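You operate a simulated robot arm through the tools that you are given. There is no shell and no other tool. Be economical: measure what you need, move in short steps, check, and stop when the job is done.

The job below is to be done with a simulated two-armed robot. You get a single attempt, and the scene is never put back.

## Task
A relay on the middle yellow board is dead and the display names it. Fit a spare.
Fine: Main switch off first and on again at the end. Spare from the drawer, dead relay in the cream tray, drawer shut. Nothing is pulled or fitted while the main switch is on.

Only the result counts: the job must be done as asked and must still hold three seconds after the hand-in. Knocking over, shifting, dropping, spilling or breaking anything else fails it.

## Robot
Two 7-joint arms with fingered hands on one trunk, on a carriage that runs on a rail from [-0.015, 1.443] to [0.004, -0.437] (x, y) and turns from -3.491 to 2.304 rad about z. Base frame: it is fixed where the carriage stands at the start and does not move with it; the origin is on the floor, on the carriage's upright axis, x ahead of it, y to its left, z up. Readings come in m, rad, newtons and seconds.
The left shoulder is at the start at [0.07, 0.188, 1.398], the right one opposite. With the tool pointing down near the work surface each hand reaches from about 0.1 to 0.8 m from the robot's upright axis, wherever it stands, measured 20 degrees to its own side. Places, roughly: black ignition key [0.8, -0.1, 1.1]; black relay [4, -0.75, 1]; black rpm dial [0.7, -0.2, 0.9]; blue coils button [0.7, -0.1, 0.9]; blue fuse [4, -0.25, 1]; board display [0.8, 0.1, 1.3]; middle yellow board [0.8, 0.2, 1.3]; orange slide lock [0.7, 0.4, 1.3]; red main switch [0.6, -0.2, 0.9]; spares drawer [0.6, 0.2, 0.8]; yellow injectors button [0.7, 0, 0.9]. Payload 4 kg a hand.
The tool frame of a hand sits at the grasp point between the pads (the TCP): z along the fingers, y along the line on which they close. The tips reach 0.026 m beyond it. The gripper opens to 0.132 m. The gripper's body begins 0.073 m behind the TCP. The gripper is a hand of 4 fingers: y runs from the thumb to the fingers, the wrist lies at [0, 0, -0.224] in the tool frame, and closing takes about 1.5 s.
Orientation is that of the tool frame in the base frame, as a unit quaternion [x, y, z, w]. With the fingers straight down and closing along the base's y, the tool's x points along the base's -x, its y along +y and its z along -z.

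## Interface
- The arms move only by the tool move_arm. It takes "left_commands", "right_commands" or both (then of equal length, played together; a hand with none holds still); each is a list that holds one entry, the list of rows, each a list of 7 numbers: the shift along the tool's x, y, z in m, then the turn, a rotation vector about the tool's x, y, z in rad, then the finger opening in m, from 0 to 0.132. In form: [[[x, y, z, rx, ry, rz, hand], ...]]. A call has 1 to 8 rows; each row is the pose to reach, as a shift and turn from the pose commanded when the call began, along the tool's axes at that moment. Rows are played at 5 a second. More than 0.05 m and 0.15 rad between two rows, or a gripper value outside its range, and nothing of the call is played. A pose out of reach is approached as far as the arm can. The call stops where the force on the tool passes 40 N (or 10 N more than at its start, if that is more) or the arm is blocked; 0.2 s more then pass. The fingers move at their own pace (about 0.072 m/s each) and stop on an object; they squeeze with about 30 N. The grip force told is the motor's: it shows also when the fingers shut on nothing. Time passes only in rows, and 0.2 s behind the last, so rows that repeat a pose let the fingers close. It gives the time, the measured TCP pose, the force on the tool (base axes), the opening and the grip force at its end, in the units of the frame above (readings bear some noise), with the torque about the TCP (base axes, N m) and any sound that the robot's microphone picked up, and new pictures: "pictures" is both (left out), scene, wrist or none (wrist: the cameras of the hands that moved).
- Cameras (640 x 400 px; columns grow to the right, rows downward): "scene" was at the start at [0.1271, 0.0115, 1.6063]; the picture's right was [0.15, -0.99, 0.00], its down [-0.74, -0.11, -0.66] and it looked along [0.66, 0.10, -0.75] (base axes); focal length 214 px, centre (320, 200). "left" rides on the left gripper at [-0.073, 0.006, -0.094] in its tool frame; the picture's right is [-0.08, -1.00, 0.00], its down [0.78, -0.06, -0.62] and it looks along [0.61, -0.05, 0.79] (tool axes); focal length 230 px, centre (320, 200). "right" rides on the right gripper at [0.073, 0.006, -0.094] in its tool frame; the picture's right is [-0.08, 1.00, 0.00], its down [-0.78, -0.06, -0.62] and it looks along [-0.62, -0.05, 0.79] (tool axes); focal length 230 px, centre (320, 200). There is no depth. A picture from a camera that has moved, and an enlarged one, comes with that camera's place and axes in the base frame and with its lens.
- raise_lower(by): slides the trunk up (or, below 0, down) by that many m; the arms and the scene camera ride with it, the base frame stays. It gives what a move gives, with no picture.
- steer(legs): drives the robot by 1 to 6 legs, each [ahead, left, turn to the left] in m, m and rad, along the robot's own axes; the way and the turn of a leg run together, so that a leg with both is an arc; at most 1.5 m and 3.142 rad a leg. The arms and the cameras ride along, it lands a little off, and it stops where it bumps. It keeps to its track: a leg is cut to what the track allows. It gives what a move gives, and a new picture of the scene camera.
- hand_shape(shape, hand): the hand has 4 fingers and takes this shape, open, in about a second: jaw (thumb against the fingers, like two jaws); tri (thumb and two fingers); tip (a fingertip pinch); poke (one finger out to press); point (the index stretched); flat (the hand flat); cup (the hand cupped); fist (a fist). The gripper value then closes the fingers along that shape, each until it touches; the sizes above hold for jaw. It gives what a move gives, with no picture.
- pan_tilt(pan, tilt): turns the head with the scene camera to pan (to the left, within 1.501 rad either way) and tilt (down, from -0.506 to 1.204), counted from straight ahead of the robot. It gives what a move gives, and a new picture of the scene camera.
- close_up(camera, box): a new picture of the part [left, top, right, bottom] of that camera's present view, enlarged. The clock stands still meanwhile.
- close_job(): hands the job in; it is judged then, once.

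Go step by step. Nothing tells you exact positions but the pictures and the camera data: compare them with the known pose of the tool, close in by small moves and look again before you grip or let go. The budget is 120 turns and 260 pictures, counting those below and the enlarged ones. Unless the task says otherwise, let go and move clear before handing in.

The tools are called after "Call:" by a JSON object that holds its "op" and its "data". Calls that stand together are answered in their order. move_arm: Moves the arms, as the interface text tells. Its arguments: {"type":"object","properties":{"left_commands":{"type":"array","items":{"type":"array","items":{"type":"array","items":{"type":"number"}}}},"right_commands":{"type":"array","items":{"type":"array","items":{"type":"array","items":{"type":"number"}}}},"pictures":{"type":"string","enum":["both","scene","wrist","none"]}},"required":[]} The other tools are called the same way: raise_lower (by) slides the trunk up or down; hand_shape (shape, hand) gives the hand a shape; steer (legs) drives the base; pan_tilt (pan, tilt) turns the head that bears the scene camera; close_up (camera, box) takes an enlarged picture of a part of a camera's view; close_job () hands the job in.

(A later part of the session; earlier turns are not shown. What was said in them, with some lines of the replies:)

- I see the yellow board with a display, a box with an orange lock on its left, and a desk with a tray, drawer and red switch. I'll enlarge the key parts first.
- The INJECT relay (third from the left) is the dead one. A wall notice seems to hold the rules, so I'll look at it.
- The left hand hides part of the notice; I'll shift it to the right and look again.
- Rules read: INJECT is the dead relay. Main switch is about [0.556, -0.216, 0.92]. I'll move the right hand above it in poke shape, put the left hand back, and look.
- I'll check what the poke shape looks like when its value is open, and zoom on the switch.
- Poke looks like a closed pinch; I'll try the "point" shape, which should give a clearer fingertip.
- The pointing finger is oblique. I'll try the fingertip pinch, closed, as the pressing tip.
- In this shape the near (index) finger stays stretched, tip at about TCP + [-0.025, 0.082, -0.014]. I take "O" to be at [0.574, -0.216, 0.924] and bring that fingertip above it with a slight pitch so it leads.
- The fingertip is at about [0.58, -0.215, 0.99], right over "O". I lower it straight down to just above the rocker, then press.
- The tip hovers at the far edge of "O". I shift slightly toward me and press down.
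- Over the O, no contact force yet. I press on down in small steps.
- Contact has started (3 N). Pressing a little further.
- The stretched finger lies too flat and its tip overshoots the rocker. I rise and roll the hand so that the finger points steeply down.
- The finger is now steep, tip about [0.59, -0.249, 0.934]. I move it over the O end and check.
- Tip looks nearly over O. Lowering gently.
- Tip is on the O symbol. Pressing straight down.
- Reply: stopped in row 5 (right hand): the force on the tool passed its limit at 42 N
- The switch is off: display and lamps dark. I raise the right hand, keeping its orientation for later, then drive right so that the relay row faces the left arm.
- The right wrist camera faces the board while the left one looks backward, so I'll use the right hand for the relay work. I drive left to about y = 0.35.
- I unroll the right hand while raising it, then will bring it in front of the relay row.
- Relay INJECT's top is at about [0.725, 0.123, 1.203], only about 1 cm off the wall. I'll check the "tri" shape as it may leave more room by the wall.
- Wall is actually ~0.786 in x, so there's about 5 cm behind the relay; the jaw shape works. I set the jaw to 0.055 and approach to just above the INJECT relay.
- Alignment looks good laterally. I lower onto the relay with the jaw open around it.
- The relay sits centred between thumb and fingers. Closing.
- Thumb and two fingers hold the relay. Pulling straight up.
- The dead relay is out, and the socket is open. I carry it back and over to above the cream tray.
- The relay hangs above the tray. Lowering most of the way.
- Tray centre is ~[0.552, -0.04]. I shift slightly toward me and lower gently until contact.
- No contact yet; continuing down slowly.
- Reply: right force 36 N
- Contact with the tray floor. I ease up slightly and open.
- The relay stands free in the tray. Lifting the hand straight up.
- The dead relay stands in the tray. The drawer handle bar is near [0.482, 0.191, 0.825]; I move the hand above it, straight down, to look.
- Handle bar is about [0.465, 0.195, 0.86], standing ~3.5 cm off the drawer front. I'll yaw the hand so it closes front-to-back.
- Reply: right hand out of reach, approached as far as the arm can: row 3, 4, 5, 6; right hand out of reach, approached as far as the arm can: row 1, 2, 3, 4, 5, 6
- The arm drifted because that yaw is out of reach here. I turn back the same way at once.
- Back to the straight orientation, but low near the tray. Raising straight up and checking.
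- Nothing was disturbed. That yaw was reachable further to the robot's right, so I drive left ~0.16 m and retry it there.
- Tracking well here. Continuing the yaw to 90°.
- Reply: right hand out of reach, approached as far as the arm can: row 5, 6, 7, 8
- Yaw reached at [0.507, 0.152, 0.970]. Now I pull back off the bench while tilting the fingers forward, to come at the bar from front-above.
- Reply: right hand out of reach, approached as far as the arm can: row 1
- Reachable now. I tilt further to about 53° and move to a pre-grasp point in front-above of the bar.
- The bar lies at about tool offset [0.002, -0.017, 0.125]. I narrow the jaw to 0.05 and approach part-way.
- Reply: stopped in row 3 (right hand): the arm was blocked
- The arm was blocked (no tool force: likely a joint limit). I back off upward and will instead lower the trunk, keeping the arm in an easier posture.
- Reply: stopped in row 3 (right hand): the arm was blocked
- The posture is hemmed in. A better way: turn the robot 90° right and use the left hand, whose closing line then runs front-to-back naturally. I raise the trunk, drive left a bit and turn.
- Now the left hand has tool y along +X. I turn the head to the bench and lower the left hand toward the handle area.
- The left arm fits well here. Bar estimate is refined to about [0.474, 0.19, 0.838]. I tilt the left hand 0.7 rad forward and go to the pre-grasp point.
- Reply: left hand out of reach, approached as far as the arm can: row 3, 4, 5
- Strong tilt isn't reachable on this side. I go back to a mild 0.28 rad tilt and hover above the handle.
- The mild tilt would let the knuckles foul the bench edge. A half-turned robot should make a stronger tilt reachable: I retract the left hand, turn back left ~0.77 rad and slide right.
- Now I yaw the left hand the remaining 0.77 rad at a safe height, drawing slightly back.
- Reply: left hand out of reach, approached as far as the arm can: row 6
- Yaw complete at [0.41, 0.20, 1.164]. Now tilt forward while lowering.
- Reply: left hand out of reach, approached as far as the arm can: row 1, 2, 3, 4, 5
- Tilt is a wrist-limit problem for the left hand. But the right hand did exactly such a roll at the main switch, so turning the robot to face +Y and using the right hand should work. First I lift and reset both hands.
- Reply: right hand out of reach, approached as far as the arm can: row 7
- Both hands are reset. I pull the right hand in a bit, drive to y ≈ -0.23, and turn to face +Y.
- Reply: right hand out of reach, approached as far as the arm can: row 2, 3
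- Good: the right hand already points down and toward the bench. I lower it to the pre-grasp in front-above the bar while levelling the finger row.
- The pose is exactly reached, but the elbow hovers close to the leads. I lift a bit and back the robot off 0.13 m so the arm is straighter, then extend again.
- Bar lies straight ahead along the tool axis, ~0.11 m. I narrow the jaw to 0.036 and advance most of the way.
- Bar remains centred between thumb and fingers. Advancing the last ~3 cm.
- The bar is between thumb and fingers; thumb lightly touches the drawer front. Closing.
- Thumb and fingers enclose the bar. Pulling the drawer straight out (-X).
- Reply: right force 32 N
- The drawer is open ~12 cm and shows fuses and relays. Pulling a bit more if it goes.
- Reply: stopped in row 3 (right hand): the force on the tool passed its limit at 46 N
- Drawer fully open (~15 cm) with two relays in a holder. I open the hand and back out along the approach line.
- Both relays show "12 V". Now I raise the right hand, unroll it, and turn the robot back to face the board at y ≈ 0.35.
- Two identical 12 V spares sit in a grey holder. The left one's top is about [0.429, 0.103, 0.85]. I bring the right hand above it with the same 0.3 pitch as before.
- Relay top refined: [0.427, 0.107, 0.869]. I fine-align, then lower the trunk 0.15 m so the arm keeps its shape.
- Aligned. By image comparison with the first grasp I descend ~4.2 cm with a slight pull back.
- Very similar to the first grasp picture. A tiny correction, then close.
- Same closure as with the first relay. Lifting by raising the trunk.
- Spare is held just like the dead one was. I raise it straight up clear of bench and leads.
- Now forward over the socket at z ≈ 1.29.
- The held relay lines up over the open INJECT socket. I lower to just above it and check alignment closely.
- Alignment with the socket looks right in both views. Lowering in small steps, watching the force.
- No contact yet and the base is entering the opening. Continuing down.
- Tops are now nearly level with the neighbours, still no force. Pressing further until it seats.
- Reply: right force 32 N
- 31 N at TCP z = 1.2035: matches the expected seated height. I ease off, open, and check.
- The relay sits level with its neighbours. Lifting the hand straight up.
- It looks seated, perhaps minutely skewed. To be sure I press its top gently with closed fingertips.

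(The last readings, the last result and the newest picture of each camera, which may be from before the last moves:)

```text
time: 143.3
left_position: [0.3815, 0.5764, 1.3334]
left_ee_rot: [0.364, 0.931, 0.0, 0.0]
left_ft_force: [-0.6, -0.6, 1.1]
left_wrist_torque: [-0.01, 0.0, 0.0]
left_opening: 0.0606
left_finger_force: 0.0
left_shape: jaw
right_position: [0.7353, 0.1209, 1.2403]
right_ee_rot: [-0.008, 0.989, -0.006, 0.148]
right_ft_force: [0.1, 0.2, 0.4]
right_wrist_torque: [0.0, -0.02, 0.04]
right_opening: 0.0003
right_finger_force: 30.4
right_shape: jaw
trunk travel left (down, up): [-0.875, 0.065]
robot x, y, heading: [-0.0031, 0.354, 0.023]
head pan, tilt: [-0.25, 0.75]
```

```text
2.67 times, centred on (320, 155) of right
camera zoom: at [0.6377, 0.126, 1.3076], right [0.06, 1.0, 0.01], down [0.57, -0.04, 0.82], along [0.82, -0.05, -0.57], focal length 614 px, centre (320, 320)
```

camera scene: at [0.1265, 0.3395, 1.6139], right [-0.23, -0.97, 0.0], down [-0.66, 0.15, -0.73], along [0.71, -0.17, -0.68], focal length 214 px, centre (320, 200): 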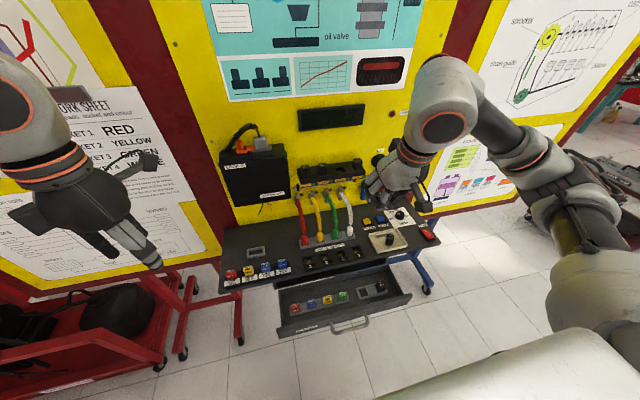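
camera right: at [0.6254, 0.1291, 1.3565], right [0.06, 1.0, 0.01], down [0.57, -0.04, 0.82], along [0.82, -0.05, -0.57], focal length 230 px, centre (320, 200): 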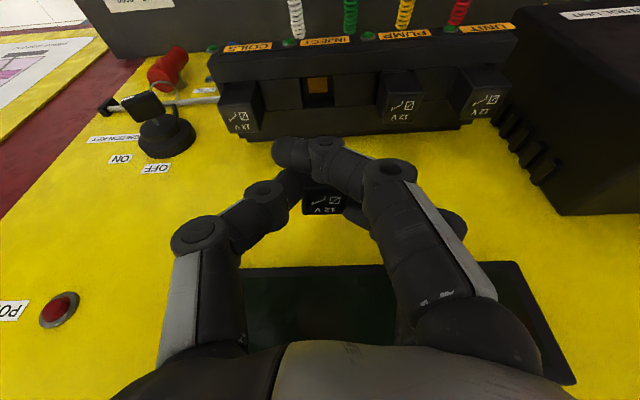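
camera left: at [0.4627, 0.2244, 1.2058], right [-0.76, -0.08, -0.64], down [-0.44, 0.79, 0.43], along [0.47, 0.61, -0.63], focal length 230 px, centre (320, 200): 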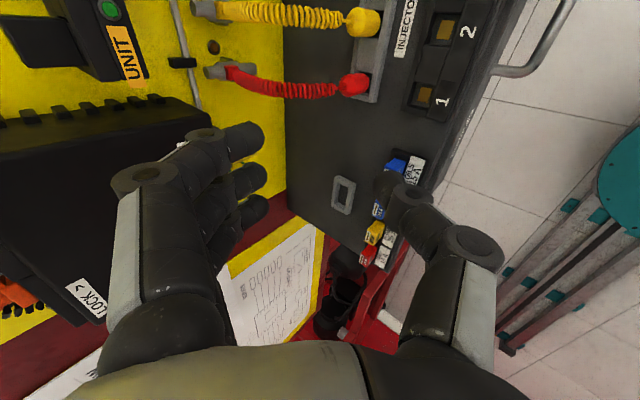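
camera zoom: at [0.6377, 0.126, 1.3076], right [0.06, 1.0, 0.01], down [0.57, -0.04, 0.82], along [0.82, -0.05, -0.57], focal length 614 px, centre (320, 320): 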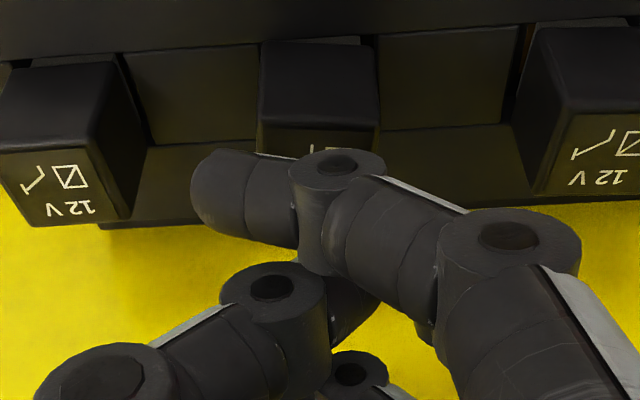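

Call:
{"op": "move_arm", "data": {"right_commands": [[[0, 0.012, 0, 0, 0, 0, 0], [0.0009, 0.012, 0.0029, 0, 0, 0, 0], [0.0018, 0.012, 0.0057, 0, 0, 0, 0], [0.0027, 0.012, 0.0086, 0, 0, 0, 0], [0.0035, 0.012, 0.0115, 0, 0, 0, 0]]], "pictures": "none"}}

Call:
{"op": "close_up", "data": {"camera": "scene", "box": [305, 140, 365, 190]}}

```text
time: 144.5
left_position: [0.3804, 0.5758, 1.3352]
left_ee_rot: [0.365, 0.931, -0.001, 0.0]
left_ft_force: [-0.3, -0.4, 0.1]
left_wrist_torque: [0.0, 0.02, -0.01]
left_opening: 0.0606
left_finger_force: 0.2
left_shape: jaw
right_position: [0.7353, 0.1331, 1.2277]
right_ee_rot: [-0.008, 0.989, -0.006, 0.149]
right_ft_force: [0.7, 0.4, -0.4]
right_wrist_torque: [-0.01, 0.0, 0.01]
right_opening: 0.0
right_finger_force: 29.8
right_shape: jaw
trunk travel left (down, up): [-0.875, 0.065]
robot x, y, heading: [-0.0038, 0.3576, 0.019]
head pan, tilt: [-0.25, 0.75]
```

```text
8.00 times, centred on (335, 165) of scene
camera zoom: at [0.1267, 0.3395, 1.6139], right [-0.23, -0.97, 0.0], down [-0.66, 0.15, -0.73], along [0.71, -0.17, -0.68], focal length 1716 px, centre (200, 480)
```

zoom: 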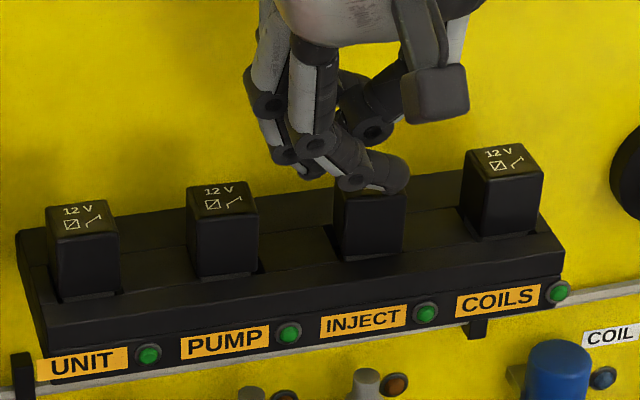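

Fingertip sits right above the relay top. Pressing on gently.

Call:
{"op": "move_arm", "data": {"right_commands": [[[0.0006, 0, 0.0019, 0, 0, 0, 0], [0.0012, 0, 0.0038, 0, 0, 0, 0], [0.0018, 0, 0.0057, 0, 0, 0, 0], [0.0024, 0, 0.0076, 0, 0, 0, 0]]], "pictures": "none"}}

```text
time: 145.5
left_position: [0.3803, 0.5757, 1.3345]
left_ee_rot: [0.364, 0.931, 0.0, 0.0]
left_ft_force: [0.3, 0.2, 0.5]
left_wrist_torque: [-0.02, -0.02, -0.02]
left_opening: 0.0607
left_finger_force: 0.0
left_shape: jaw
right_position: [0.7339, 0.1331, 1.2195]
right_ee_rot: [-0.007, 0.989, -0.007, 0.149]
right_ft_force: [-0.6, -0.3, 0.0]
right_wrist_torque: [0.01, 0.02, -0.02]
right_opening: 0.0003
right_finger_force: 30.4
right_shape: jaw
trunk travel left (down, up): [-0.875, 0.065]
robot x, y, heading: [-0.0028, 0.359, 0.017]
head pan, tilt: [-0.25, 0.75]
```

Call:
{"op": "move_arm", "data": {"right_commands": [[[0.0006, 0, 0.0019, 0, 0, 0, 0], [0.0012, 0, 0.0038, 0, 0, 0, 0], [0.0018, 0, 0.0057, 0, 0, 0, 0], [0.0024, 0, 0.0076, 0, 0, 0, 0]]], "pictures": "none"}}

Call:
{"op": "close_up", "data": {"camera": "scene", "box": [305, 140, 365, 190]}}

```text
time: 146.5
left_position: [0.3801, 0.5761, 1.3342]
left_ee_rot: [0.364, 0.931, 0.0, 0.0]
left_ft_force: [-1.5, -1.6, -0.1]
left_wrist_torque: [0.03, 0.0, -0.02]
left_opening: 0.0604
left_finger_force: 0.1
left_shape: jaw
right_position: [0.733, 0.1346, 1.2125]
right_ee_rot: [-0.007, 0.989, -0.007, 0.148]
right_ft_force: [-1.1, 2.2, 4.1]
right_wrist_torque: [0.0, 0.04, 0.0]
right_opening: 0.0
right_finger_force: 30.1
right_shape: jaw
trunk travel left (down, up): [-0.875, 0.065]
robot x, y, heading: [-0.0041, 0.3587, 0.022]
head pan, tilt: [-0.25, 0.75]
```

```text
8.00 times, centred on (335, 165) of scene
camera zoom: at [0.1259, 0.3402, 1.614], right [-0.23, -0.97, 0.0], down [-0.66, 0.15, -0.73], along [0.71, -0.17, -0.68], focal length 1716 px, centre (200, 480)
```

zoom: 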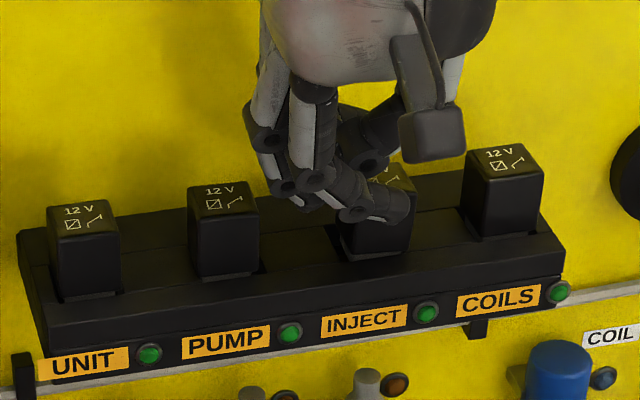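

The finger slipped in front and nudges the relay; I back off upward and look.

Call:
{"op": "move_arm", "data": {"right_commands": [[[-0.003, 0, -0.0096, 0, 0, 0, 0], [-0.0088, 0, -0.0287, 0, 0, 0, 0], [-0.0177, 0, -0.0573, 0, 0, 0, 0], [-0.0236, 0, -0.0765, 0, 0, 0, 0]]], "pictures": "none"}}

Call:
{"op": "close_up", "data": {"camera": "scene", "box": [325, 155, 375, 180]}}

Call:
{"op": "close_up", "data": {"camera": "right", "box": [200, 60, 440, 230]}}

```text
time: 147.5
left_position: [0.3811, 0.5759, 1.3357]
left_ee_rot: [0.364, 0.931, 0.0, -0.001]
left_ft_force: [0.2, -0.3, -0.5]
left_wrist_torque: [-0.03, 0.0, -0.03]
left_opening: 0.0604
left_finger_force: 0.1
left_shape: jaw
right_position: [0.7336, 0.135, 1.2921]
right_ee_rot: [-0.008, 0.989, -0.007, 0.148]
right_ft_force: [-0.2, -0.5, 0.2]
right_wrist_torque: [0.02, -0.02, 0.01]
right_opening: 0.0
right_finger_force: 30.0
right_shape: jaw
trunk travel left (down, up): [-0.875, 0.065]
robot x, y, heading: [-0.0061, 0.356, 0.019]
head pan, tilt: [-0.25, 0.75]
```

```text
12.80 times, centred on (350, 168) of scene
camera zoom: at [0.1264, 0.3396, 1.6139], right [-0.23, -0.97, 0.0], down [-0.66, 0.15, -0.73], along [0.71, -0.17, -0.68], focal length 2745 px, centre (-64, 616)
```

zoom: 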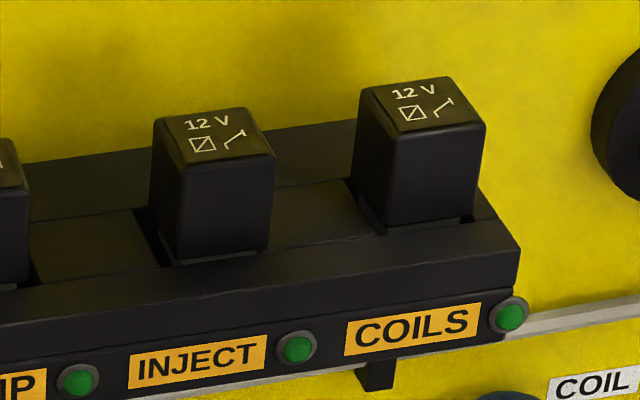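

```text
2.35 times, centred on (320, 145) of right
camera zoom: at [0.6362, 0.1394, 1.3593], right [0.06, 1.0, 0.01], down [0.57, -0.04, 0.82], along [0.82, -0.05, -0.57], focal length 541 px, centre (320, 329)
```

zoom: 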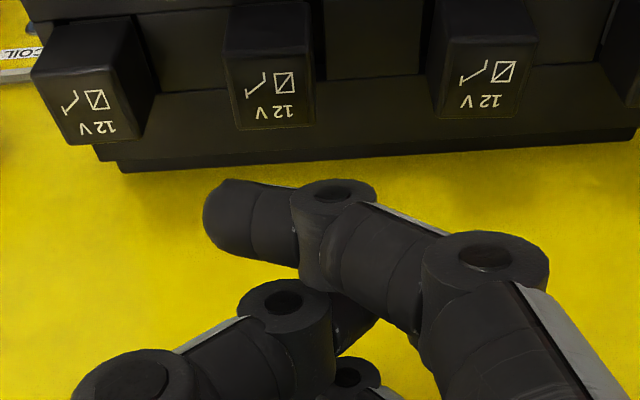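

The relay now stands square and flush like its neighbours. Next: drawer. I withdraw the hand from the board and shift the robot a little left.

Call:
{"op": "move_arm", "data": {"right_commands": [[[0.0382, 0, -0.0118, 0, 0, 0, 0], [0.0765, 0, -0.0235, 0, 0, 0, 0], [0.1147, 0, -0.0353, 0, 0, 0, 0], [0.153, 0, -0.0471, 0, 0, 0, 0], [0.1912, 0, -0.0589, 0, 0, 0, 0], [0.2295, 0, -0.0706, 0, 0, 0, 0], [0.2677, 0, -0.0824, 0, 0, 0, 0]]], "pictures": "none"}}

Call:
{"op": "steer", "data": {"legs": [[0, 0.09, -0.018]]}}

Call:
{"op": "move_arm", "data": {"right_commands": [[[0.03, -0.01, 0.02, 0, 0.05, 0, 0], [0.065, -0.02, 0.04, 0, 0.1, 0, 0], [0.1, -0.025, 0.06, 0, 0.15, 0, 0], [0.13, -0.03, 0.09, 0, 0.2, 0, 0], [0.16, -0.035, 0.12, 0, 0.25, 0, 0], [0.19, -0.035, 0.15, 0, 0.3, 0, 0]]], "pictures": "both"}}

```text
time: 149.1
left_position: [0.38, 0.5754, 1.3349]
left_ee_rot: [0.364, 0.931, -0.001, -0.001]
left_ft_force: [1.0, -0.4, 0.2]
left_wrist_torque: [0.0, -0.01, -0.02]
left_opening: 0.0605
left_finger_force: 0.0
left_shape: jaw
right_position: [0.4538, 0.1317, 1.2928]
right_ee_rot: [-0.007, 0.989, -0.006, 0.149]
right_ft_force: [0.9, 0.4, 0.8]
right_wrist_torque: [0.0, 0.0, 0.01]
right_opening: 0.0001
right_finger_force: 30.0
right_shape: jaw
trunk travel left (down, up): [-0.875, 0.065]
robot x, y, heading: [-0.0017, 0.3593, 0.019]
head pan, tilt: [-0.25, 0.75]
```

```text
time: 150.2
left_position: [0.3847, 0.6517, 1.3354]
left_ee_rot: [0.372, 0.928, 0.001, 0.0]
left_ft_force: [-0.4, -1.3, -0.3]
left_wrist_torque: [0.07, 0.03, -0.01]
left_opening: 0.0606
left_finger_force: 0.1
left_shape: jaw
right_position: [0.4493, 0.2045, 1.2913]
right_ee_rot: [0.001, 0.989, -0.005, 0.149]
right_ft_force: [0.0, 0.3, -0.4]
right_wrist_torque: [0.03, -0.01, 0.0]
right_opening: 0.0
right_finger_force: 30.3
right_shape: jaw
trunk travel left (down, up): [-0.875, 0.065]
robot x, y, heading: [-0.0009, 0.4478, 0.001]
head pan, tilt: [-0.25, 0.75]
camera scene: at [0.1254, 0.4172, 1.6138], right [-0.24, -0.97, -0.01], down [-0.66, 0.17, -0.73], along [0.71, -0.18, -0.68], focal length 214 px, centre (320, 200)
```

scene: 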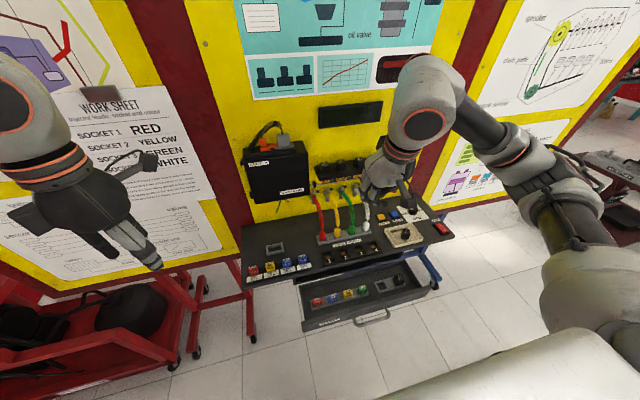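

```text
time: 151.6
left_position: [0.3825, 0.6583, 1.3348]
left_ee_rot: [0.372, 0.928, 0.0, 0.0]
left_ft_force: [-0.5, -0.7, 0.6]
left_wrist_torque: [-0.03, 0.04, 0.03]
left_opening: 0.0604
left_finger_force: 0.0
left_shape: jaw
right_position: [0.3111, 0.1771, 1.0941]
right_ee_rot: [0.003, 1.0, -0.008, -0.001]
right_ft_force: [0.8, 0.2, 0.4]
right_wrist_torque: [-0.02, 0.02, -0.03]
right_opening: 0.0001
right_finger_force: 29.5
right_shape: jaw
trunk travel left (down, up): [-0.875, 0.065]
robot x, y, heading: [-0.0043, 0.4445, 0.002]
head pan, tilt: [-0.25, 0.75]
camera scene: at [0.1249, 0.4261, 1.614], right [-0.24, -0.97, 0.0], down [-0.66, 0.17, -0.73], along [0.71, -0.18, -0.68], focal length 214 px, centre (320, 200)
camera right: at [0.2382, 0.1839, 1.1867], right [0.08, 1.0, -0.02], down [0.79, -0.06, 0.62], along [0.61, -0.06, -0.79], focal length 230 px, centre (320, 200)
```

scene: 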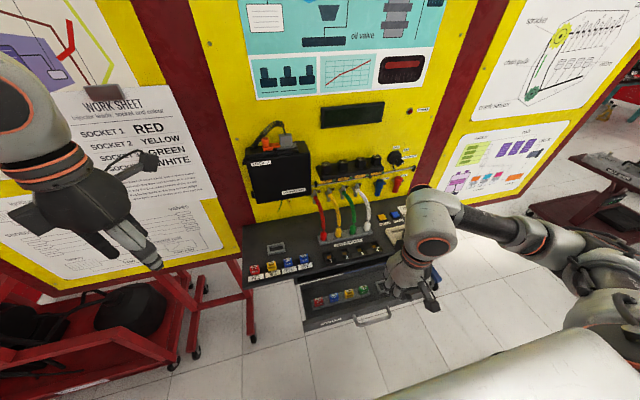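
right: 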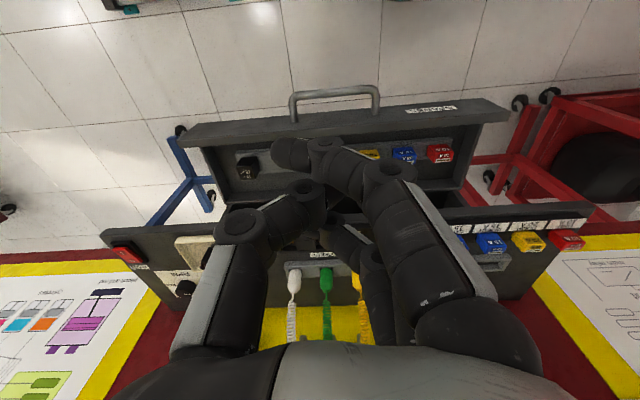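

Bar is at x ≈ 0.318. I place the hand in front of it (x ≈ 0.25) and lower the trunk so the fingers stand at handle height.

Call:
{"op": "move_arm", "data": {"right_commands": [[[0.03, 0.006, 0, 0, 0, 0, 0], [0.06, 0.013, 0, 0, 0, 0, 0]]], "pictures": "none"}}

Call:
{"op": "raise_lower", "data": {"by": -0.24}}

Call:
{"op": "close_up", "data": {"camera": "right", "box": [0, 0, 640, 400]}}

Call:
{"op": "close_up", "data": {"camera": "scene", "box": [0, 0, 640, 400]}}

```text
time: 152.2
left_position: [0.3839, 0.6568, 1.3352]
left_ee_rot: [0.372, 0.928, 0.0, 0.0]
left_ft_force: [0.1, -0.5, -0.3]
left_wrist_torque: [-0.02, -0.01, 0.02]
left_opening: 0.0606
left_finger_force: 0.1
left_shape: jaw
right_position: [0.272, 0.1859, 1.0937]
right_ee_rot: [0.003, 1.0, -0.008, -0.002]
right_ft_force: [0.0, -0.7, -0.6]
right_wrist_torque: [0.01, -0.03, 0.01]
right_opening: 0.0
right_finger_force: 30.5
right_shape: jaw
right hand out of reach, approached as far as the arm can: row 2
trunk travel left (down, up): [-0.875, 0.065]
robot x, y, heading: [-0.0055, 0.4486, 0.002]
head pan, tilt: [-0.25, 0.75]
```

```text
time: 154.7
left_position: [0.3843, 0.6566, 1.095]
left_ee_rot: [0.372, 0.928, 0.0, -0.001]
left_ft_force: [0.1, -0.5, 0.0]
left_wrist_torque: [-0.05, -0.01, -0.01]
left_opening: 0.0605
left_finger_force: 0.1
left_shape: jaw
right_position: [0.2721, 0.185, 0.8535]
right_ee_rot: [0.003, 1.0, -0.008, -0.001]
right_ft_force: [-0.1, 0.1, -0.1]
right_wrist_torque: [0.04, -0.03, -0.01]
right_opening: 0.0
right_finger_force: 30.0
right_shape: jaw
trunk travel left (down, up): [-0.635, 0.305]
robot x, y, heading: [-0.0026, 0.4473, 0.001]
head pan, tilt: [-0.25, 0.75]
```

```text
1.00 times, centred on (320, 200) of right (not enlarged: the box is as wide or as high as the picture)
camera zoom: at [0.1995, 0.1926, 0.9463], right [0.08, 1.0, -0.02], down [0.79, -0.06, 0.61], along [0.61, -0.06, -0.79], focal length 230 px, centre (320, 200)
```

zoom: 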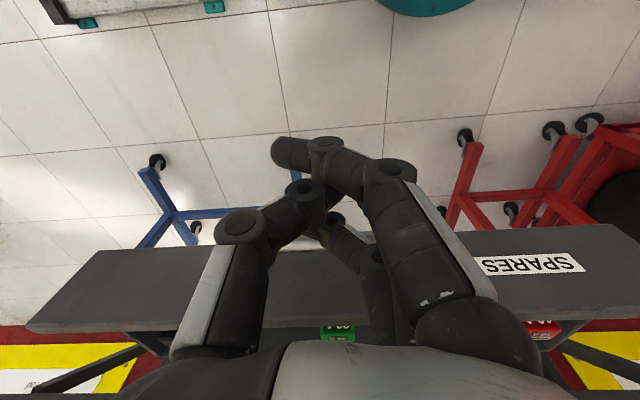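

```text
1.00 times, centred on (320, 200) of scene (not enlarged: the box is as wide or as high as the picture)
camera zoom: at [0.1252, 0.4254, 1.374], right [-0.24, -0.97, 0.0], down [-0.66, 0.17, -0.73], along [0.71, -0.18, -0.68], focal length 214 px, centre (320, 200)
```

zoom: 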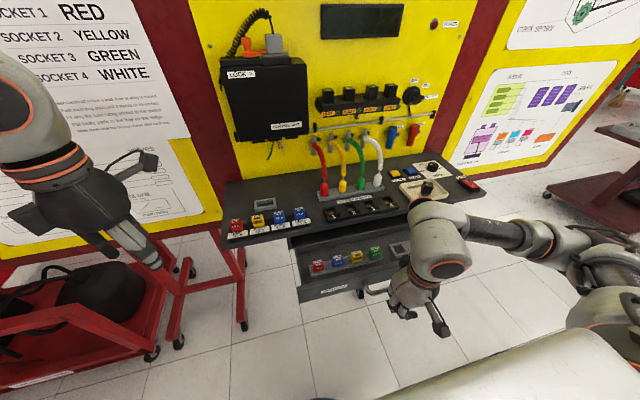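

Hand stands in front of the handle. Pushing straight in (+X).

Call:
{"op": "move_arm", "data": {"right_commands": [[[-0.02, 0, 0, 0, 0, 0, 0], [-0.04, 0, 0, 0, 0, 0, 0], [-0.06, 0, 0, 0, 0, 0, 0], [-0.08, 0, 0, 0, 0, 0, 0], [-0.1, 0, 0, 0, 0, 0, 0], [-0.12, 0, 0, 0, 0, 0, 0], [-0.14, 0, 0, 0, 0, 0, 0]]], "pictures": "both"}}

Call:
{"op": "close_up", "data": {"camera": "scene", "box": [220, 170, 480, 320]}}

```text
time: 156.3
left_position: [0.3839, 0.6569, 1.0952]
left_ee_rot: [0.371, 0.928, -0.001, 0.0]
left_ft_force: [0.7, -0.1, -0.2]
left_wrist_torque: [-0.03, 0.01, -0.01]
left_opening: 0.0606
left_finger_force: 0.1
left_shape: jaw
right_position: [0.4126, 0.1846, 0.8523]
right_ee_rot: [0.004, 1.0, -0.008, -0.001]
right_ft_force: [-0.4, -0.1, -0.1]
right_wrist_torque: [0.02, 0.03, 0.04]
right_opening: 0.0002
right_finger_force: 29.6
right_shape: jaw
trunk travel left (down, up): [-0.635, 0.305]
robot x, y, heading: [-0.0051, 0.4444, 0.005]
head pan, tilt: [-0.25, 0.75]
camera scene: at [0.1259, 0.4255, 1.3738], right [-0.24, -0.97, 0.0], down [-0.66, 0.17, -0.73], along [0.71, -0.18, -0.68], focal length 214 px, centre (320, 200)
camera right: at [0.3394, 0.1911, 0.9455], right [0.08, 1.0, -0.02], down [0.79, -0.06, 0.61], along [0.61, -0.06, -0.79], focal length 230 px, centre (320, 200)
```

scene: 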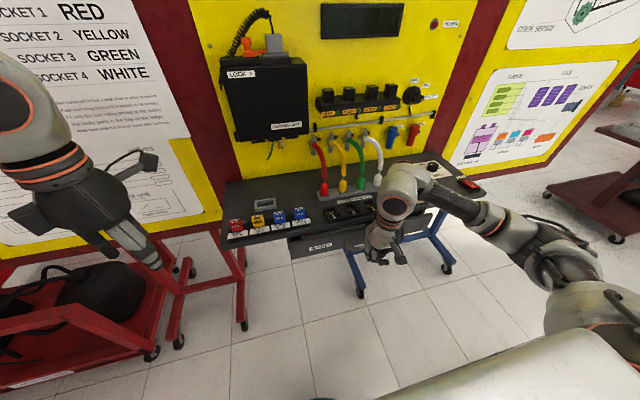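
right: 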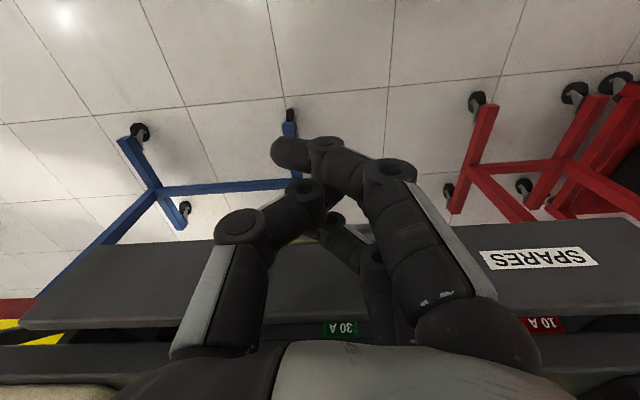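

```text
2.46 times, centred on (350, 245) of scene
camera zoom: at [0.1259, 0.4255, 1.3738], right [-0.24, -0.97, 0.0], down [-0.66, 0.17, -0.73], along [0.71, -0.18, -0.68], focal length 528 px, centre (246, 89)
```

zoom: 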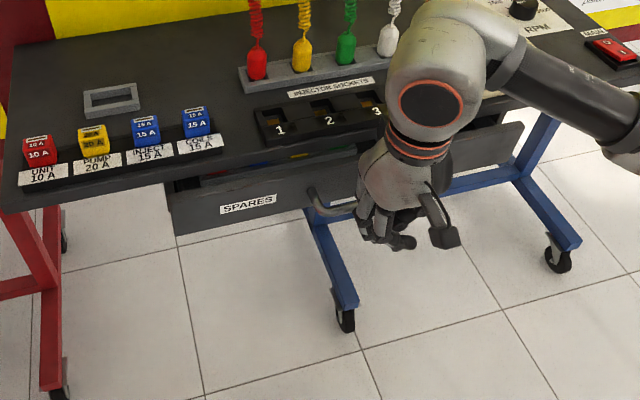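

Nearly closed. Continuing gently until it stops.

Call:
{"op": "move_arm", "data": {"right_commands": [[[-0.012, 0, 0, 0, 0, 0, 0], [-0.024, 0, 0, 0, 0, 0, 0], [-0.034, 0, 0, 0, 0, 0, 0], [-0.042, 0, 0, 0, 0, 0, 0], [-0.05, 0, 0, 0, 0, 0, 0]]], "pictures": "wrist"}}

Call:
{"op": "close_up", "data": {"camera": "scene", "box": [220, 170, 480, 320]}}

```text
time: 157.2
left_position: [0.3826, 0.6573, 1.0955]
left_ee_rot: [0.373, 0.928, 0.001, 0.001]
left_ft_force: [1.4, -0.6, 0.1]
left_wrist_torque: [-0.02, 0.08, -0.02]
left_opening: 0.0605
left_finger_force: 0.1
left_shape: jaw
right_position: [0.4379, 0.1844, 0.8523]
right_ee_rot: [-0.001, 1.0, -0.009, -0.012]
right_ft_force: [-34.5, 4.2, 8.4]
right_wrist_torque: [-0.07, 0.1, -0.39]
right_opening: 0.0
right_finger_force: 30.0
right_shape: jaw
trunk travel left (down, up): [-0.635, 0.305]
robot x, y, heading: [-0.0058, 0.4464, -0.001]
head pan, tilt: [-0.25, 0.75]
stopped in row 4 (right hand): the force on the tool passed its limit at 45 N (the readings are from after the stop); the commanded pose is now the measured one
camera right: at [0.3668, 0.1903, 0.9459], right [0.08, 1.0, -0.02], down [0.8, -0.05, 0.6], along [0.6, -0.06, -0.8], focal length 230 px, centre (320, 200)
```

right: 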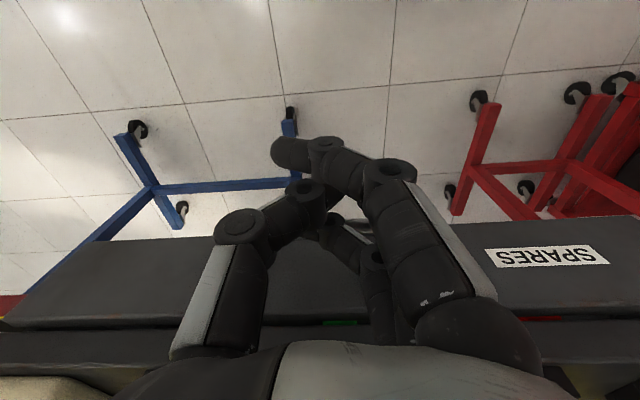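

```text
2.46 times, centred on (350, 245) of scene
camera zoom: at [0.1232, 0.4257, 1.3743], right [-0.25, -0.97, 0.0], down [-0.66, 0.17, -0.73], along [0.71, -0.18, -0.68], focal length 528 px, centre (246, 89)
```

zoom: 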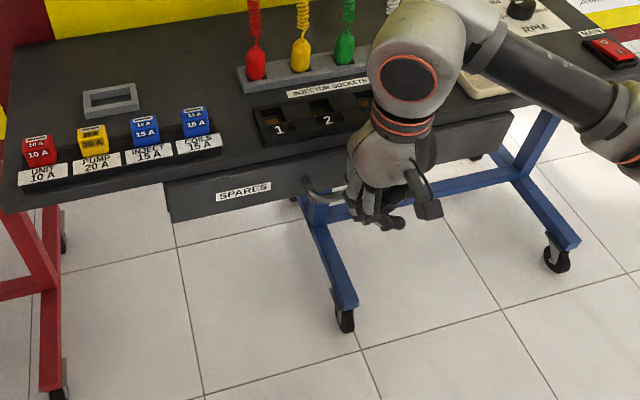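

Drawer hit its stop: shut. I back the hand off, raise the trunk, and drive to the main switch.

Call:
{"op": "move_arm", "data": {"right_commands": [[[0.03, 0, 0, 0, 0, 0, 0], [0.07, 0, 0, 0, 0, 0, 0], [0.11, 0, 0, 0, 0, 0, 0]]], "pictures": "none"}}

Call:
{"op": "raise_lower", "data": {"by": 0.24}}

Call:
{"op": "close_up", "data": {"camera": "scene", "box": [220, 140, 480, 300]}}

Call:
{"op": "steer", "data": {"legs": [[0, -0.447, 0]]}}

Call:
{"op": "hand_shape", "data": {"hand": "right", "shape": "tip"}}

```text
time: 158.0
left_position: [0.3838, 0.6563, 1.096]
left_ee_rot: [0.373, 0.928, -0.001, 0.0]
left_ft_force: [-1.1, -1.2, 0.1]
left_wrist_torque: [0.0, 0.02, 0.01]
left_opening: 0.0602
left_finger_force: 0.1
left_shape: jaw
right_position: [0.3316, 0.1828, 0.8516]
right_ee_rot: [0.002, 1.0, -0.009, -0.008]
right_ft_force: [-1.3, -0.2, 0.5]
right_wrist_torque: [0.0, -0.03, 0.03]
right_opening: 0.0001
right_finger_force: 29.8
right_shape: jaw
trunk travel left (down, up): [-0.635, 0.305]
robot x, y, heading: [-0.0064, 0.4437, 0.002]
head pan, tilt: [-0.25, 0.75]
```

```text
time: 160.5
left_position: [0.383, 0.6577, 1.3355]
left_ee_rot: [0.373, 0.928, 0.0, 0.0]
left_ft_force: [-0.5, 0.4, -0.7]
left_wrist_torque: [-0.03, 0.01, 0.02]
left_opening: 0.0602
left_finger_force: 0.0
left_shape: jaw
right_position: [0.3324, 0.1832, 1.0912]
right_ee_rot: [0.001, 1.0, -0.007, -0.008]
right_ft_force: [-0.1, -1.0, -0.1]
right_wrist_torque: [0.01, 0.03, 0.05]
right_opening: 0.0001
right_finger_force: 29.8
right_shape: jaw
trunk travel left (down, up): [-0.875, 0.065]
robot x, y, heading: [-0.0047, 0.446, 0.005]
head pan, tilt: [-0.25, 0.75]
```

```text
2.46 times, centred on (350, 220) of scene
camera zoom: at [0.1254, 0.4252, 1.6139], right [-0.25, -0.97, 0.0], down [-0.66, 0.17, -0.73], along [0.71, -0.18, -0.68], focal length 528 px, centre (246, 151)
```

zoom: 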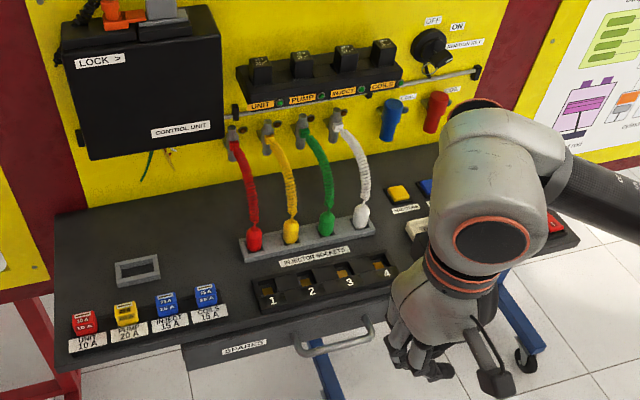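

```text
time: 163.2
left_position: [0.3881, 0.2043, 1.3353]
left_ee_rot: [0.372, 0.928, -0.001, 0.0]
left_ft_force: [0.2, -0.1, -0.3]
left_wrist_torque: [-0.01, 0.01, -0.01]
left_opening: 0.0605
left_finger_force: 0.1
left_shape: jaw
right_position: [0.3375, -0.2715, 1.092]
right_ee_rot: [0.001, 1.0, -0.01, -0.009]
right_ft_force: [0.0, 0.2, 0.1]
right_wrist_torque: [-0.01, -0.02, 0.0]
right_opening: 0.0
right_finger_force: 30.5
right_shape: jaw
trunk travel left (down, up): [-0.875, 0.065]
robot x, y, heading: [-0.0041, -0.0075, 0.003]
head pan, tilt: [-0.25, 0.75]
camera scene: at [0.1299, -0.0273, 1.6139], right [-0.24, -0.97, 0.0], down [-0.66, 0.17, -0.73], along [0.71, -0.18, -0.68], focal length 214 px, centre (320, 200)
```

scene: 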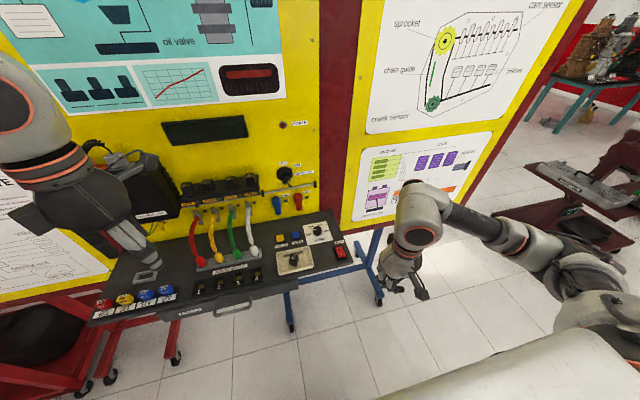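

```text
time: 164.1
left_position: [0.3888, 0.2006, 1.3359]
left_ee_rot: [0.372, 0.928, 0.0, 0.0]
left_ft_force: [0.3, 1.0, 0.2]
left_wrist_torque: [-0.03, 0.03, 0.01]
left_opening: 0.0605
left_finger_force: 0.1
left_shape: jaw
right_position: [0.3381, -0.2743, 1.0915]
right_ee_rot: [0.001, 1.0, -0.008, -0.009]
right_ft_force: [-0.6, -0.5, 0.3]
right_wrist_torque: [-0.01, 0.01, 0.01]
right_opening: 0.1318
right_finger_force: 0.0
right_shape: tip
trunk travel left (down, up): [-0.875, 0.065]
robot x, y, heading: [-0.0003, -0.0109, -0.0]
head pan, tilt: [-0.25, 0.75]
```

Drawer is shut. Now I set up the pressing posture (fingertip shape closed, pitch 0.3, roll 0.7) beside the switch.

Call:
{"op": "move_arm", "data": {"right_commands": [[[-0.04, -0.015, -0.008, 0, -0.08, 0, 0], [-0.08, -0.03, -0.016, 0, -0.16, 0, 0], [-0.12, -0.045, -0.024, 0, -0.24, 0, 0], [-0.16, -0.06, -0.03, 0, -0.318, 0, 0]]], "pictures": "none"}}

Call:
{"op": "move_arm", "data": {"right_commands": [[[0, 0, 0, 0.14, 0, 0, 0], [0, 0, 0, 0.28, 0, 0, 0], [0, 0, 0, 0.42, 0, 0, 0], [0, 0, 0, 0.56, 0, 0, 0], [0, 0, 0, 0.7, 0, 0, 0]]], "pictures": "both"}}

```text
time: 165.1
left_position: [0.3884, 0.2027, 1.3344]
left_ee_rot: [0.372, 0.928, 0.0, 0.0]
left_ft_force: [-0.3, -0.4, 0.2]
left_wrist_torque: [-0.01, 0.05, -0.01]
left_opening: 0.0605
left_finger_force: 0.0
left_shape: jaw
right_position: [0.4976, -0.3335, 1.123]
right_ee_rot: [-0.001, 0.989, -0.009, 0.149]
right_ft_force: [0.4, 0.4, -0.6]
right_wrist_torque: [0.05, -0.01, 0.01]
right_opening: 0.0
right_finger_force: 0.1
right_shape: tip
trunk travel left (down, up): [-0.875, 0.065]
robot x, y, heading: [0.003, -0.0095, 0.004]
head pan, tilt: [-0.25, 0.75]
```

```text
time: 166.3
left_position: [0.3903, 0.2045, 1.3339]
left_ee_rot: [0.373, 0.928, 0.0, 0.0]
left_ft_force: [0.5, 0.5, -0.1]
left_wrist_torque: [-0.03, 0.0, -0.02]
left_opening: 0.0607
left_finger_force: 0.2
left_shape: jaw
right_position: [0.4981, -0.3294, 1.1207]
right_ee_rot: [0.051, 0.925, -0.349, 0.142]
right_ft_force: [-0.5, 0.8, -0.6]
right_wrist_torque: [-0.01, 0.02, -0.02]
right_opening: 0.0
right_finger_force: 29.8
right_shape: tip
trunk travel left (down, up): [-0.875, 0.065]
robot x, y, heading: [-0.0003, -0.0083, 0.002]
head pan, tilt: [-0.25, 0.75]
camera scene: at [0.1312, -0.027, 1.6138], right [-0.24, -0.97, 0.0], down [-0.66, 0.17, -0.73], along [0.71, -0.18, -0.68], focal length 214 px, centre (320, 200)
camera right: at [0.409, -0.2652, 1.1621], right [0.27, 0.75, -0.61], down [0.6, 0.36, 0.71], along [0.76, -0.55, -0.35], focal length 230 px, centre (320, 200)
```

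scene: 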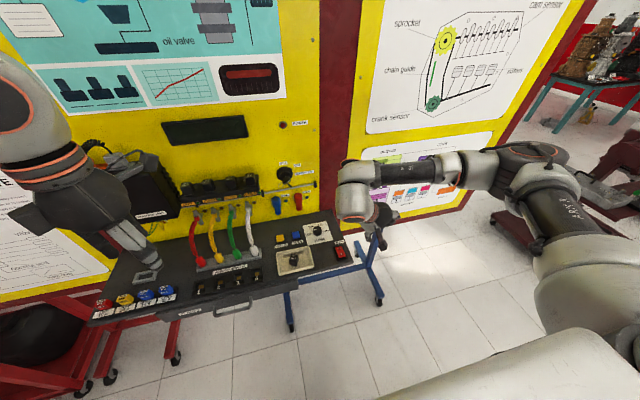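
right: 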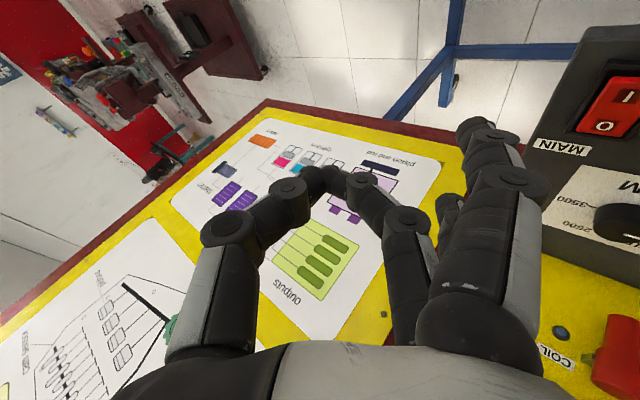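

Posture is right. Moving the fingertip above the "I" end.

Call:
{"op": "move_arm", "data": {"right_commands": [[[-0.007, 0.037, 0.0127, 0, 0, 0, 0], [-0.0135, 0.073, 0.0255, 0, 0, 0, 0], [-0.02, 0.11, 0.0382, 0, 0, 0, 0]]], "pictures": "wrist"}}

Call:
{"op": "close_up", "data": {"camera": "scene", "box": [310, 210, 380, 270]}}

```text
time: 167.1
left_position: [0.3891, 0.2036, 1.3342]
left_ee_rot: [0.372, 0.928, 0.0, 0.0]
left_ft_force: [0.2, 0.3, 0.4]
left_wrist_torque: [-0.01, 0.02, 0.02]
left_opening: 0.0602
left_finger_force: 0.1
left_shape: jaw
right_position: [0.5475, -0.2763, 1.0294]
right_ee_rot: [0.051, 0.926, -0.347, 0.141]
right_ft_force: [-0.6, -0.1, -0.3]
right_wrist_torque: [0.02, -0.01, -0.01]
right_opening: 0.0002
right_finger_force: 29.8
right_shape: tip
trunk travel left (down, up): [-0.875, 0.065]
robot x, y, heading: [0.0001, -0.0063, 0.005]
head pan, tilt: [-0.25, 0.75]
camera right: at [0.4578, -0.2105, 1.071], right [0.27, 0.75, -0.6], down [0.6, 0.36, 0.71], along [0.76, -0.55, -0.35], focal length 230 px, centre (320, 200)
```

right: 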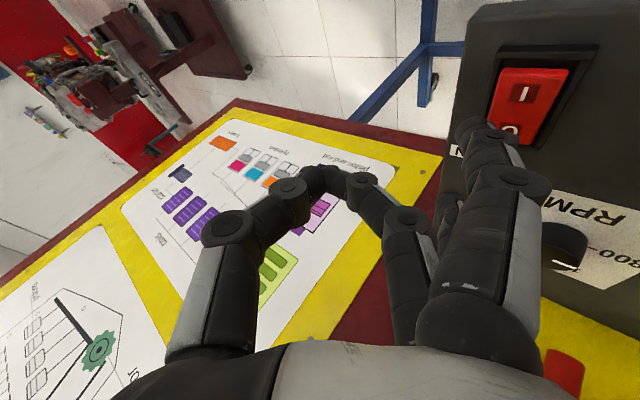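

```text
6.67 times, centred on (345, 240) of scene
camera zoom: at [0.13, -0.0293, 1.614], right [-0.24, -0.97, 0.0], down [-0.66, 0.17, -0.73], along [0.71, -0.18, -0.68], focal length 1430 px, centre (153, -67)
```

zoom: 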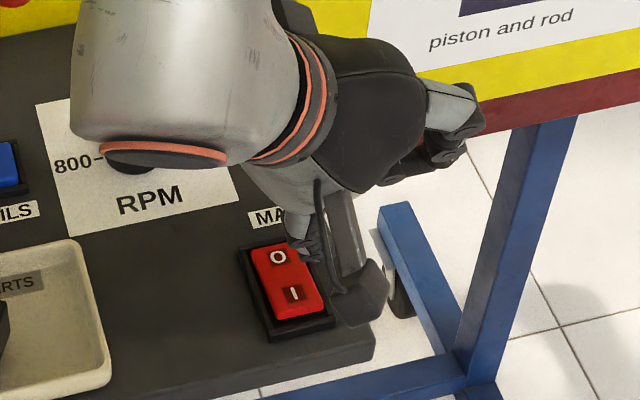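

Fingertip is just above and slightly behind "I". Lowering straight down to press.

Call:
{"op": "move_arm", "data": {"right_commands": [[[0.003, 0.0063, 0.0072, 0, 0, 0, 0], [0.0059, 0.0126, 0.0144, 0, 0, 0, 0], [0.0083, 0.0176, 0.0202, 0, 0, 0, 0], [0.0101, 0.0214, 0.0245, 0, 0, 0, 0]]], "pictures": "wrist"}}

Call:
{"op": "close_up", "data": {"camera": "scene", "box": [310, 210, 380, 270]}}

```text
time: 168.1
left_position: [0.3885, 0.2022, 1.335]
left_ee_rot: [0.373, 0.928, 0.0, 0.0]
left_ft_force: [-0.2, 0.6, -0.7]
left_wrist_torque: [0.02, 0.01, -0.02]
left_opening: 0.0605
left_finger_force: 0.0
left_shape: jaw
right_position: [0.5481, -0.2735, 0.9962]
right_ee_rot: [0.049, 0.926, -0.346, 0.14]
right_ft_force: [-0.4, 0.3, -0.2]
right_wrist_torque: [0.01, 0.05, 0.05]
right_opening: 0.0002
right_finger_force: 30.3
right_shape: tip
trunk travel left (down, up): [-0.875, 0.065]
robot x, y, heading: [-0.0003, -0.0116, 0.008]
head pan, tilt: [-0.25, 0.75]
camera right: at [0.4582, -0.21, 1.0368], right [0.26, 0.75, -0.6], down [0.6, 0.36, 0.71], along [0.76, -0.55, -0.35], focal length 230 px, centre (320, 200)
```

right: 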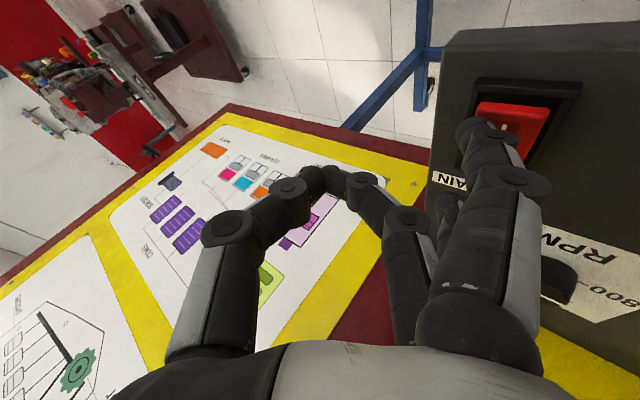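

```text
6.67 times, centred on (345, 240) of scene
camera zoom: at [0.1302, -0.0297, 1.6139], right [-0.24, -0.97, 0.0], down [-0.66, 0.17, -0.73], along [0.71, -0.18, -0.68], focal length 1430 px, centre (153, -67)
```

zoom: 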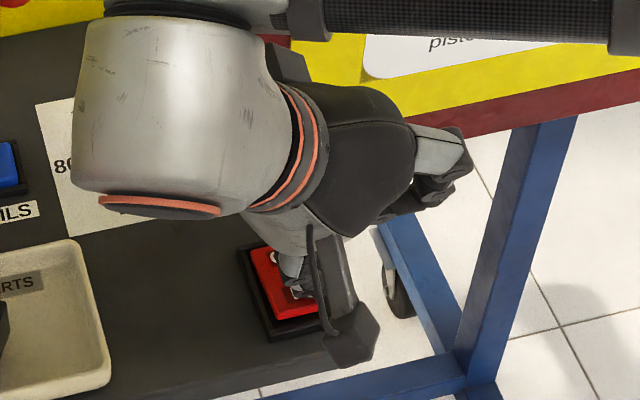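

The tip is at "I". Pressing.

Call:
{"op": "move_arm", "data": {"right_commands": [[[0.0048, 0.0018, 0.0015, 0, 0, 0, 0], [0.006, 0.0043, 0.0044, 0, 0, 0, 0], [0.0071, 0.0068, 0.0073, 0, 0, 0, 0], [0.0083, 0.0093, 0.0102, 0, 0, 0, 0], [0.0095, 0.0118, 0.013, 0, 0, 0, 0], [0.0107, 0.0143, 0.0159, 0, 0, 0, 0]]], "pictures": "scene"}}

Call:
{"op": "close_up", "data": {"camera": "scene", "box": [120, 100, 380, 270]}}

```text
time: 169.1
left_position: [0.3842, 0.202, 1.3369]
left_ee_rot: [0.372, 0.928, 0.0, 0.002]
left_ft_force: [0.0, -1.0, -0.7]
left_wrist_torque: [0.0, -0.01, -0.01]
left_opening: 0.0605
left_finger_force: 0.1
left_shape: jaw
right_position: [0.5443, -0.2742, 0.9887]
right_ee_rot: [0.055, 0.925, -0.347, 0.145]
right_ft_force: [-11.3, -2.6, 33.4]
right_wrist_torque: [1.54, 0.99, 0.6]
right_opening: 0.0
right_finger_force: 29.6
right_shape: tip
trunk travel left (down, up): [-0.875, 0.065]
robot x, y, heading: [-0.001, -0.0078, 0.001]
head pan, tilt: [-0.25, 0.75]
stopped in row 4 (right hand): the force on the tool passed its limit at 45 N (the readings are from after the stop); the commanded pose is now the measured one
camera scene: at [0.1245, -0.0296, 1.6148], right [-0.24, -0.97, 0.0], down [-0.66, 0.17, -0.73], along [0.71, -0.18, -0.68], focal length 214 px, centre (320, 200)
```

scene: 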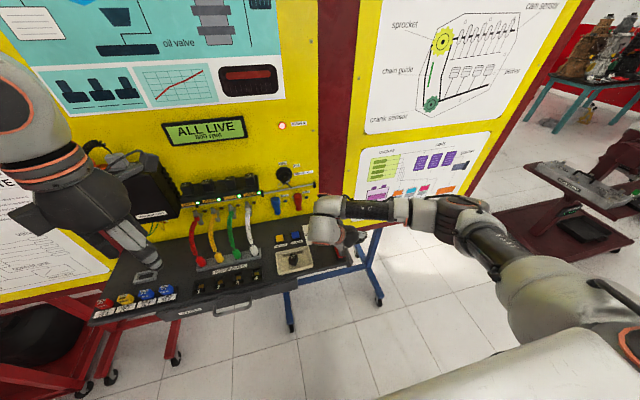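

```text
2.35 times, centred on (250, 185) of scene
camera zoom: at [0.1245, -0.0296, 1.6148], right [-0.24, -0.97, 0.0], down [-0.66, 0.17, -0.73], along [0.71, -0.18, -0.68], focal length 505 px, centre (485, 235)
```

zoom: 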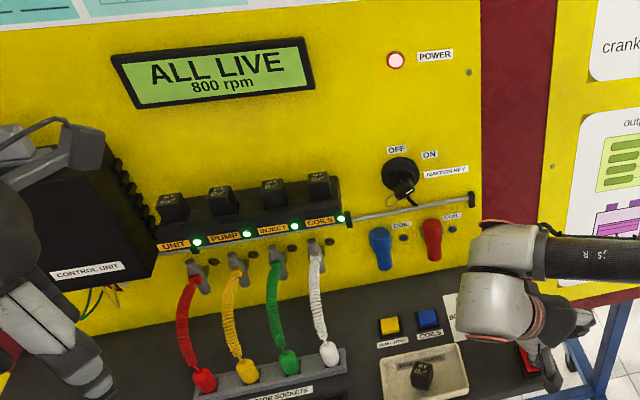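

The display reads "ALL LIVE" with all four lamps lit. I lift the hand straight up and clear, then verify.

Call:
{"op": "move_arm", "data": {"right_commands": [[[-0.0089, -0.0188, -0.0216, 0, 0, 0, 0], [-0.0208, -0.044, -0.0504, 0, 0, 0, 0], [-0.0327, -0.069, -0.0792, 0, 0, 0, 0], [-0.0446, -0.0942, -0.108, 0, 0, 0, 0], [-0.02, -0.11, -0.12, 0, 0, 0, 0], [0.01, -0.135, -0.12, 0, 0, 0, 0]]], "pictures": "scene"}}

Call:
{"op": "close_up", "data": {"camera": "scene", "box": [80, 100, 380, 330]}}

Call:
{"op": "close_up", "data": {"camera": "scene", "box": [250, 220, 370, 300]}}

```text
time: 170.5
left_position: [0.3869, 0.2007, 1.3357]
left_ee_rot: [0.373, 0.928, 0.0, 0.0]
left_ft_force: [-0.5, 0.4, 0.1]
left_wrist_torque: [0.01, -0.05, 0.0]
left_opening: 0.0607
left_finger_force: 0.1
left_shape: jaw
right_position: [0.4801, -0.2985, 1.1513]
right_ee_rot: [0.053, 0.925, -0.346, 0.144]
right_ft_force: [0.3, 0.5, 0.0]
right_wrist_torque: [0.05, 0.01, -0.02]
right_opening: 0.0002
right_finger_force: 30.2
right_shape: tip
trunk travel left (down, up): [-0.875, 0.065]
robot x, y, heading: [0.0002, -0.007, 0.004]
head pan, tilt: [-0.25, 0.75]
camera scene: at [0.1281, -0.0314, 1.6141], right [-0.24, -0.97, 0.0], down [-0.66, 0.17, -0.73], along [0.71, -0.18, -0.68], focal length 214 px, centre (320, 200)
```

scene: 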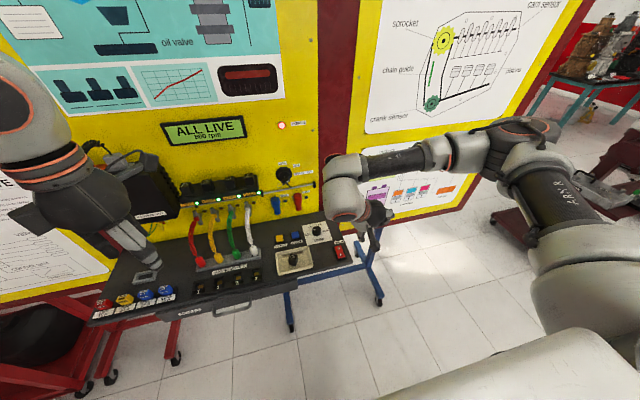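

```text
1.74 times, centred on (230, 215) of scene
camera zoom: at [0.1281, -0.0314, 1.6141], right [-0.24, -0.97, 0.0], down [-0.66, 0.17, -0.73], along [0.71, -0.18, -0.68], focal length 373 px, centre (476, 174)
```

zoom: 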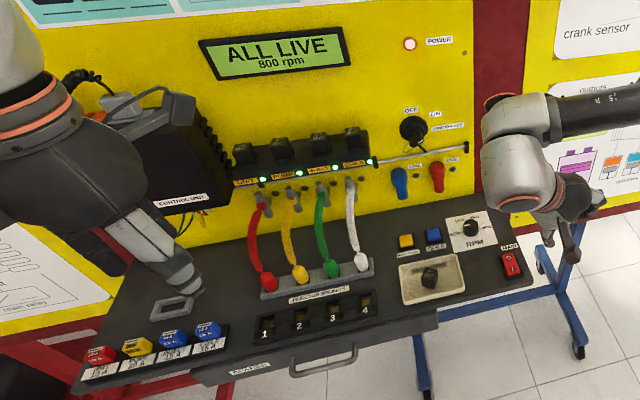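

```text
5.00 times, centred on (310, 260) of scene
camera zoom: at [0.1281, -0.0314, 1.6141], right [-0.24, -0.97, 0.0], down [-0.66, 0.17, -0.73], along [0.71, -0.18, -0.68], focal length 1072 px, centre (370, -100)
```

zoom: 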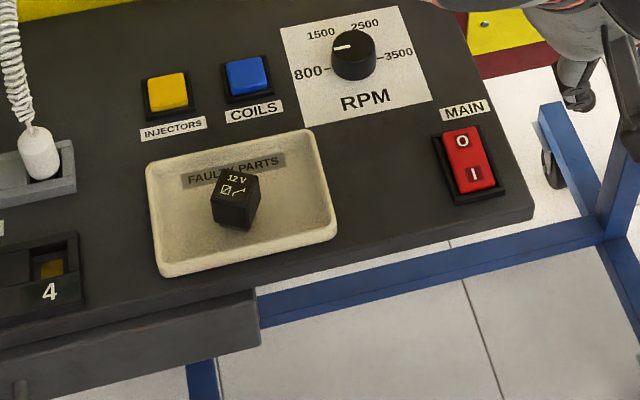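

Everything checks out: the display shows "ALL LIVE", the dead relay stands in the cream tray, the drawer is shut, the main switch is on, and both hands are clear.

Call:
{"op": "close_job", "data": {}}

```text
The job is handed in.
```

I replaced the dead INJECT relay with a spare from the drawer. The display now reads "ALL LIVE" at 800 rpm and all four lamps are lit.

The main switch was off for every pull and fit, and is on again. The dead relay is in the cream tray and the drawer is shut. Nothing else was visibly moved or knocked over, and both hands were clear before I handed in.
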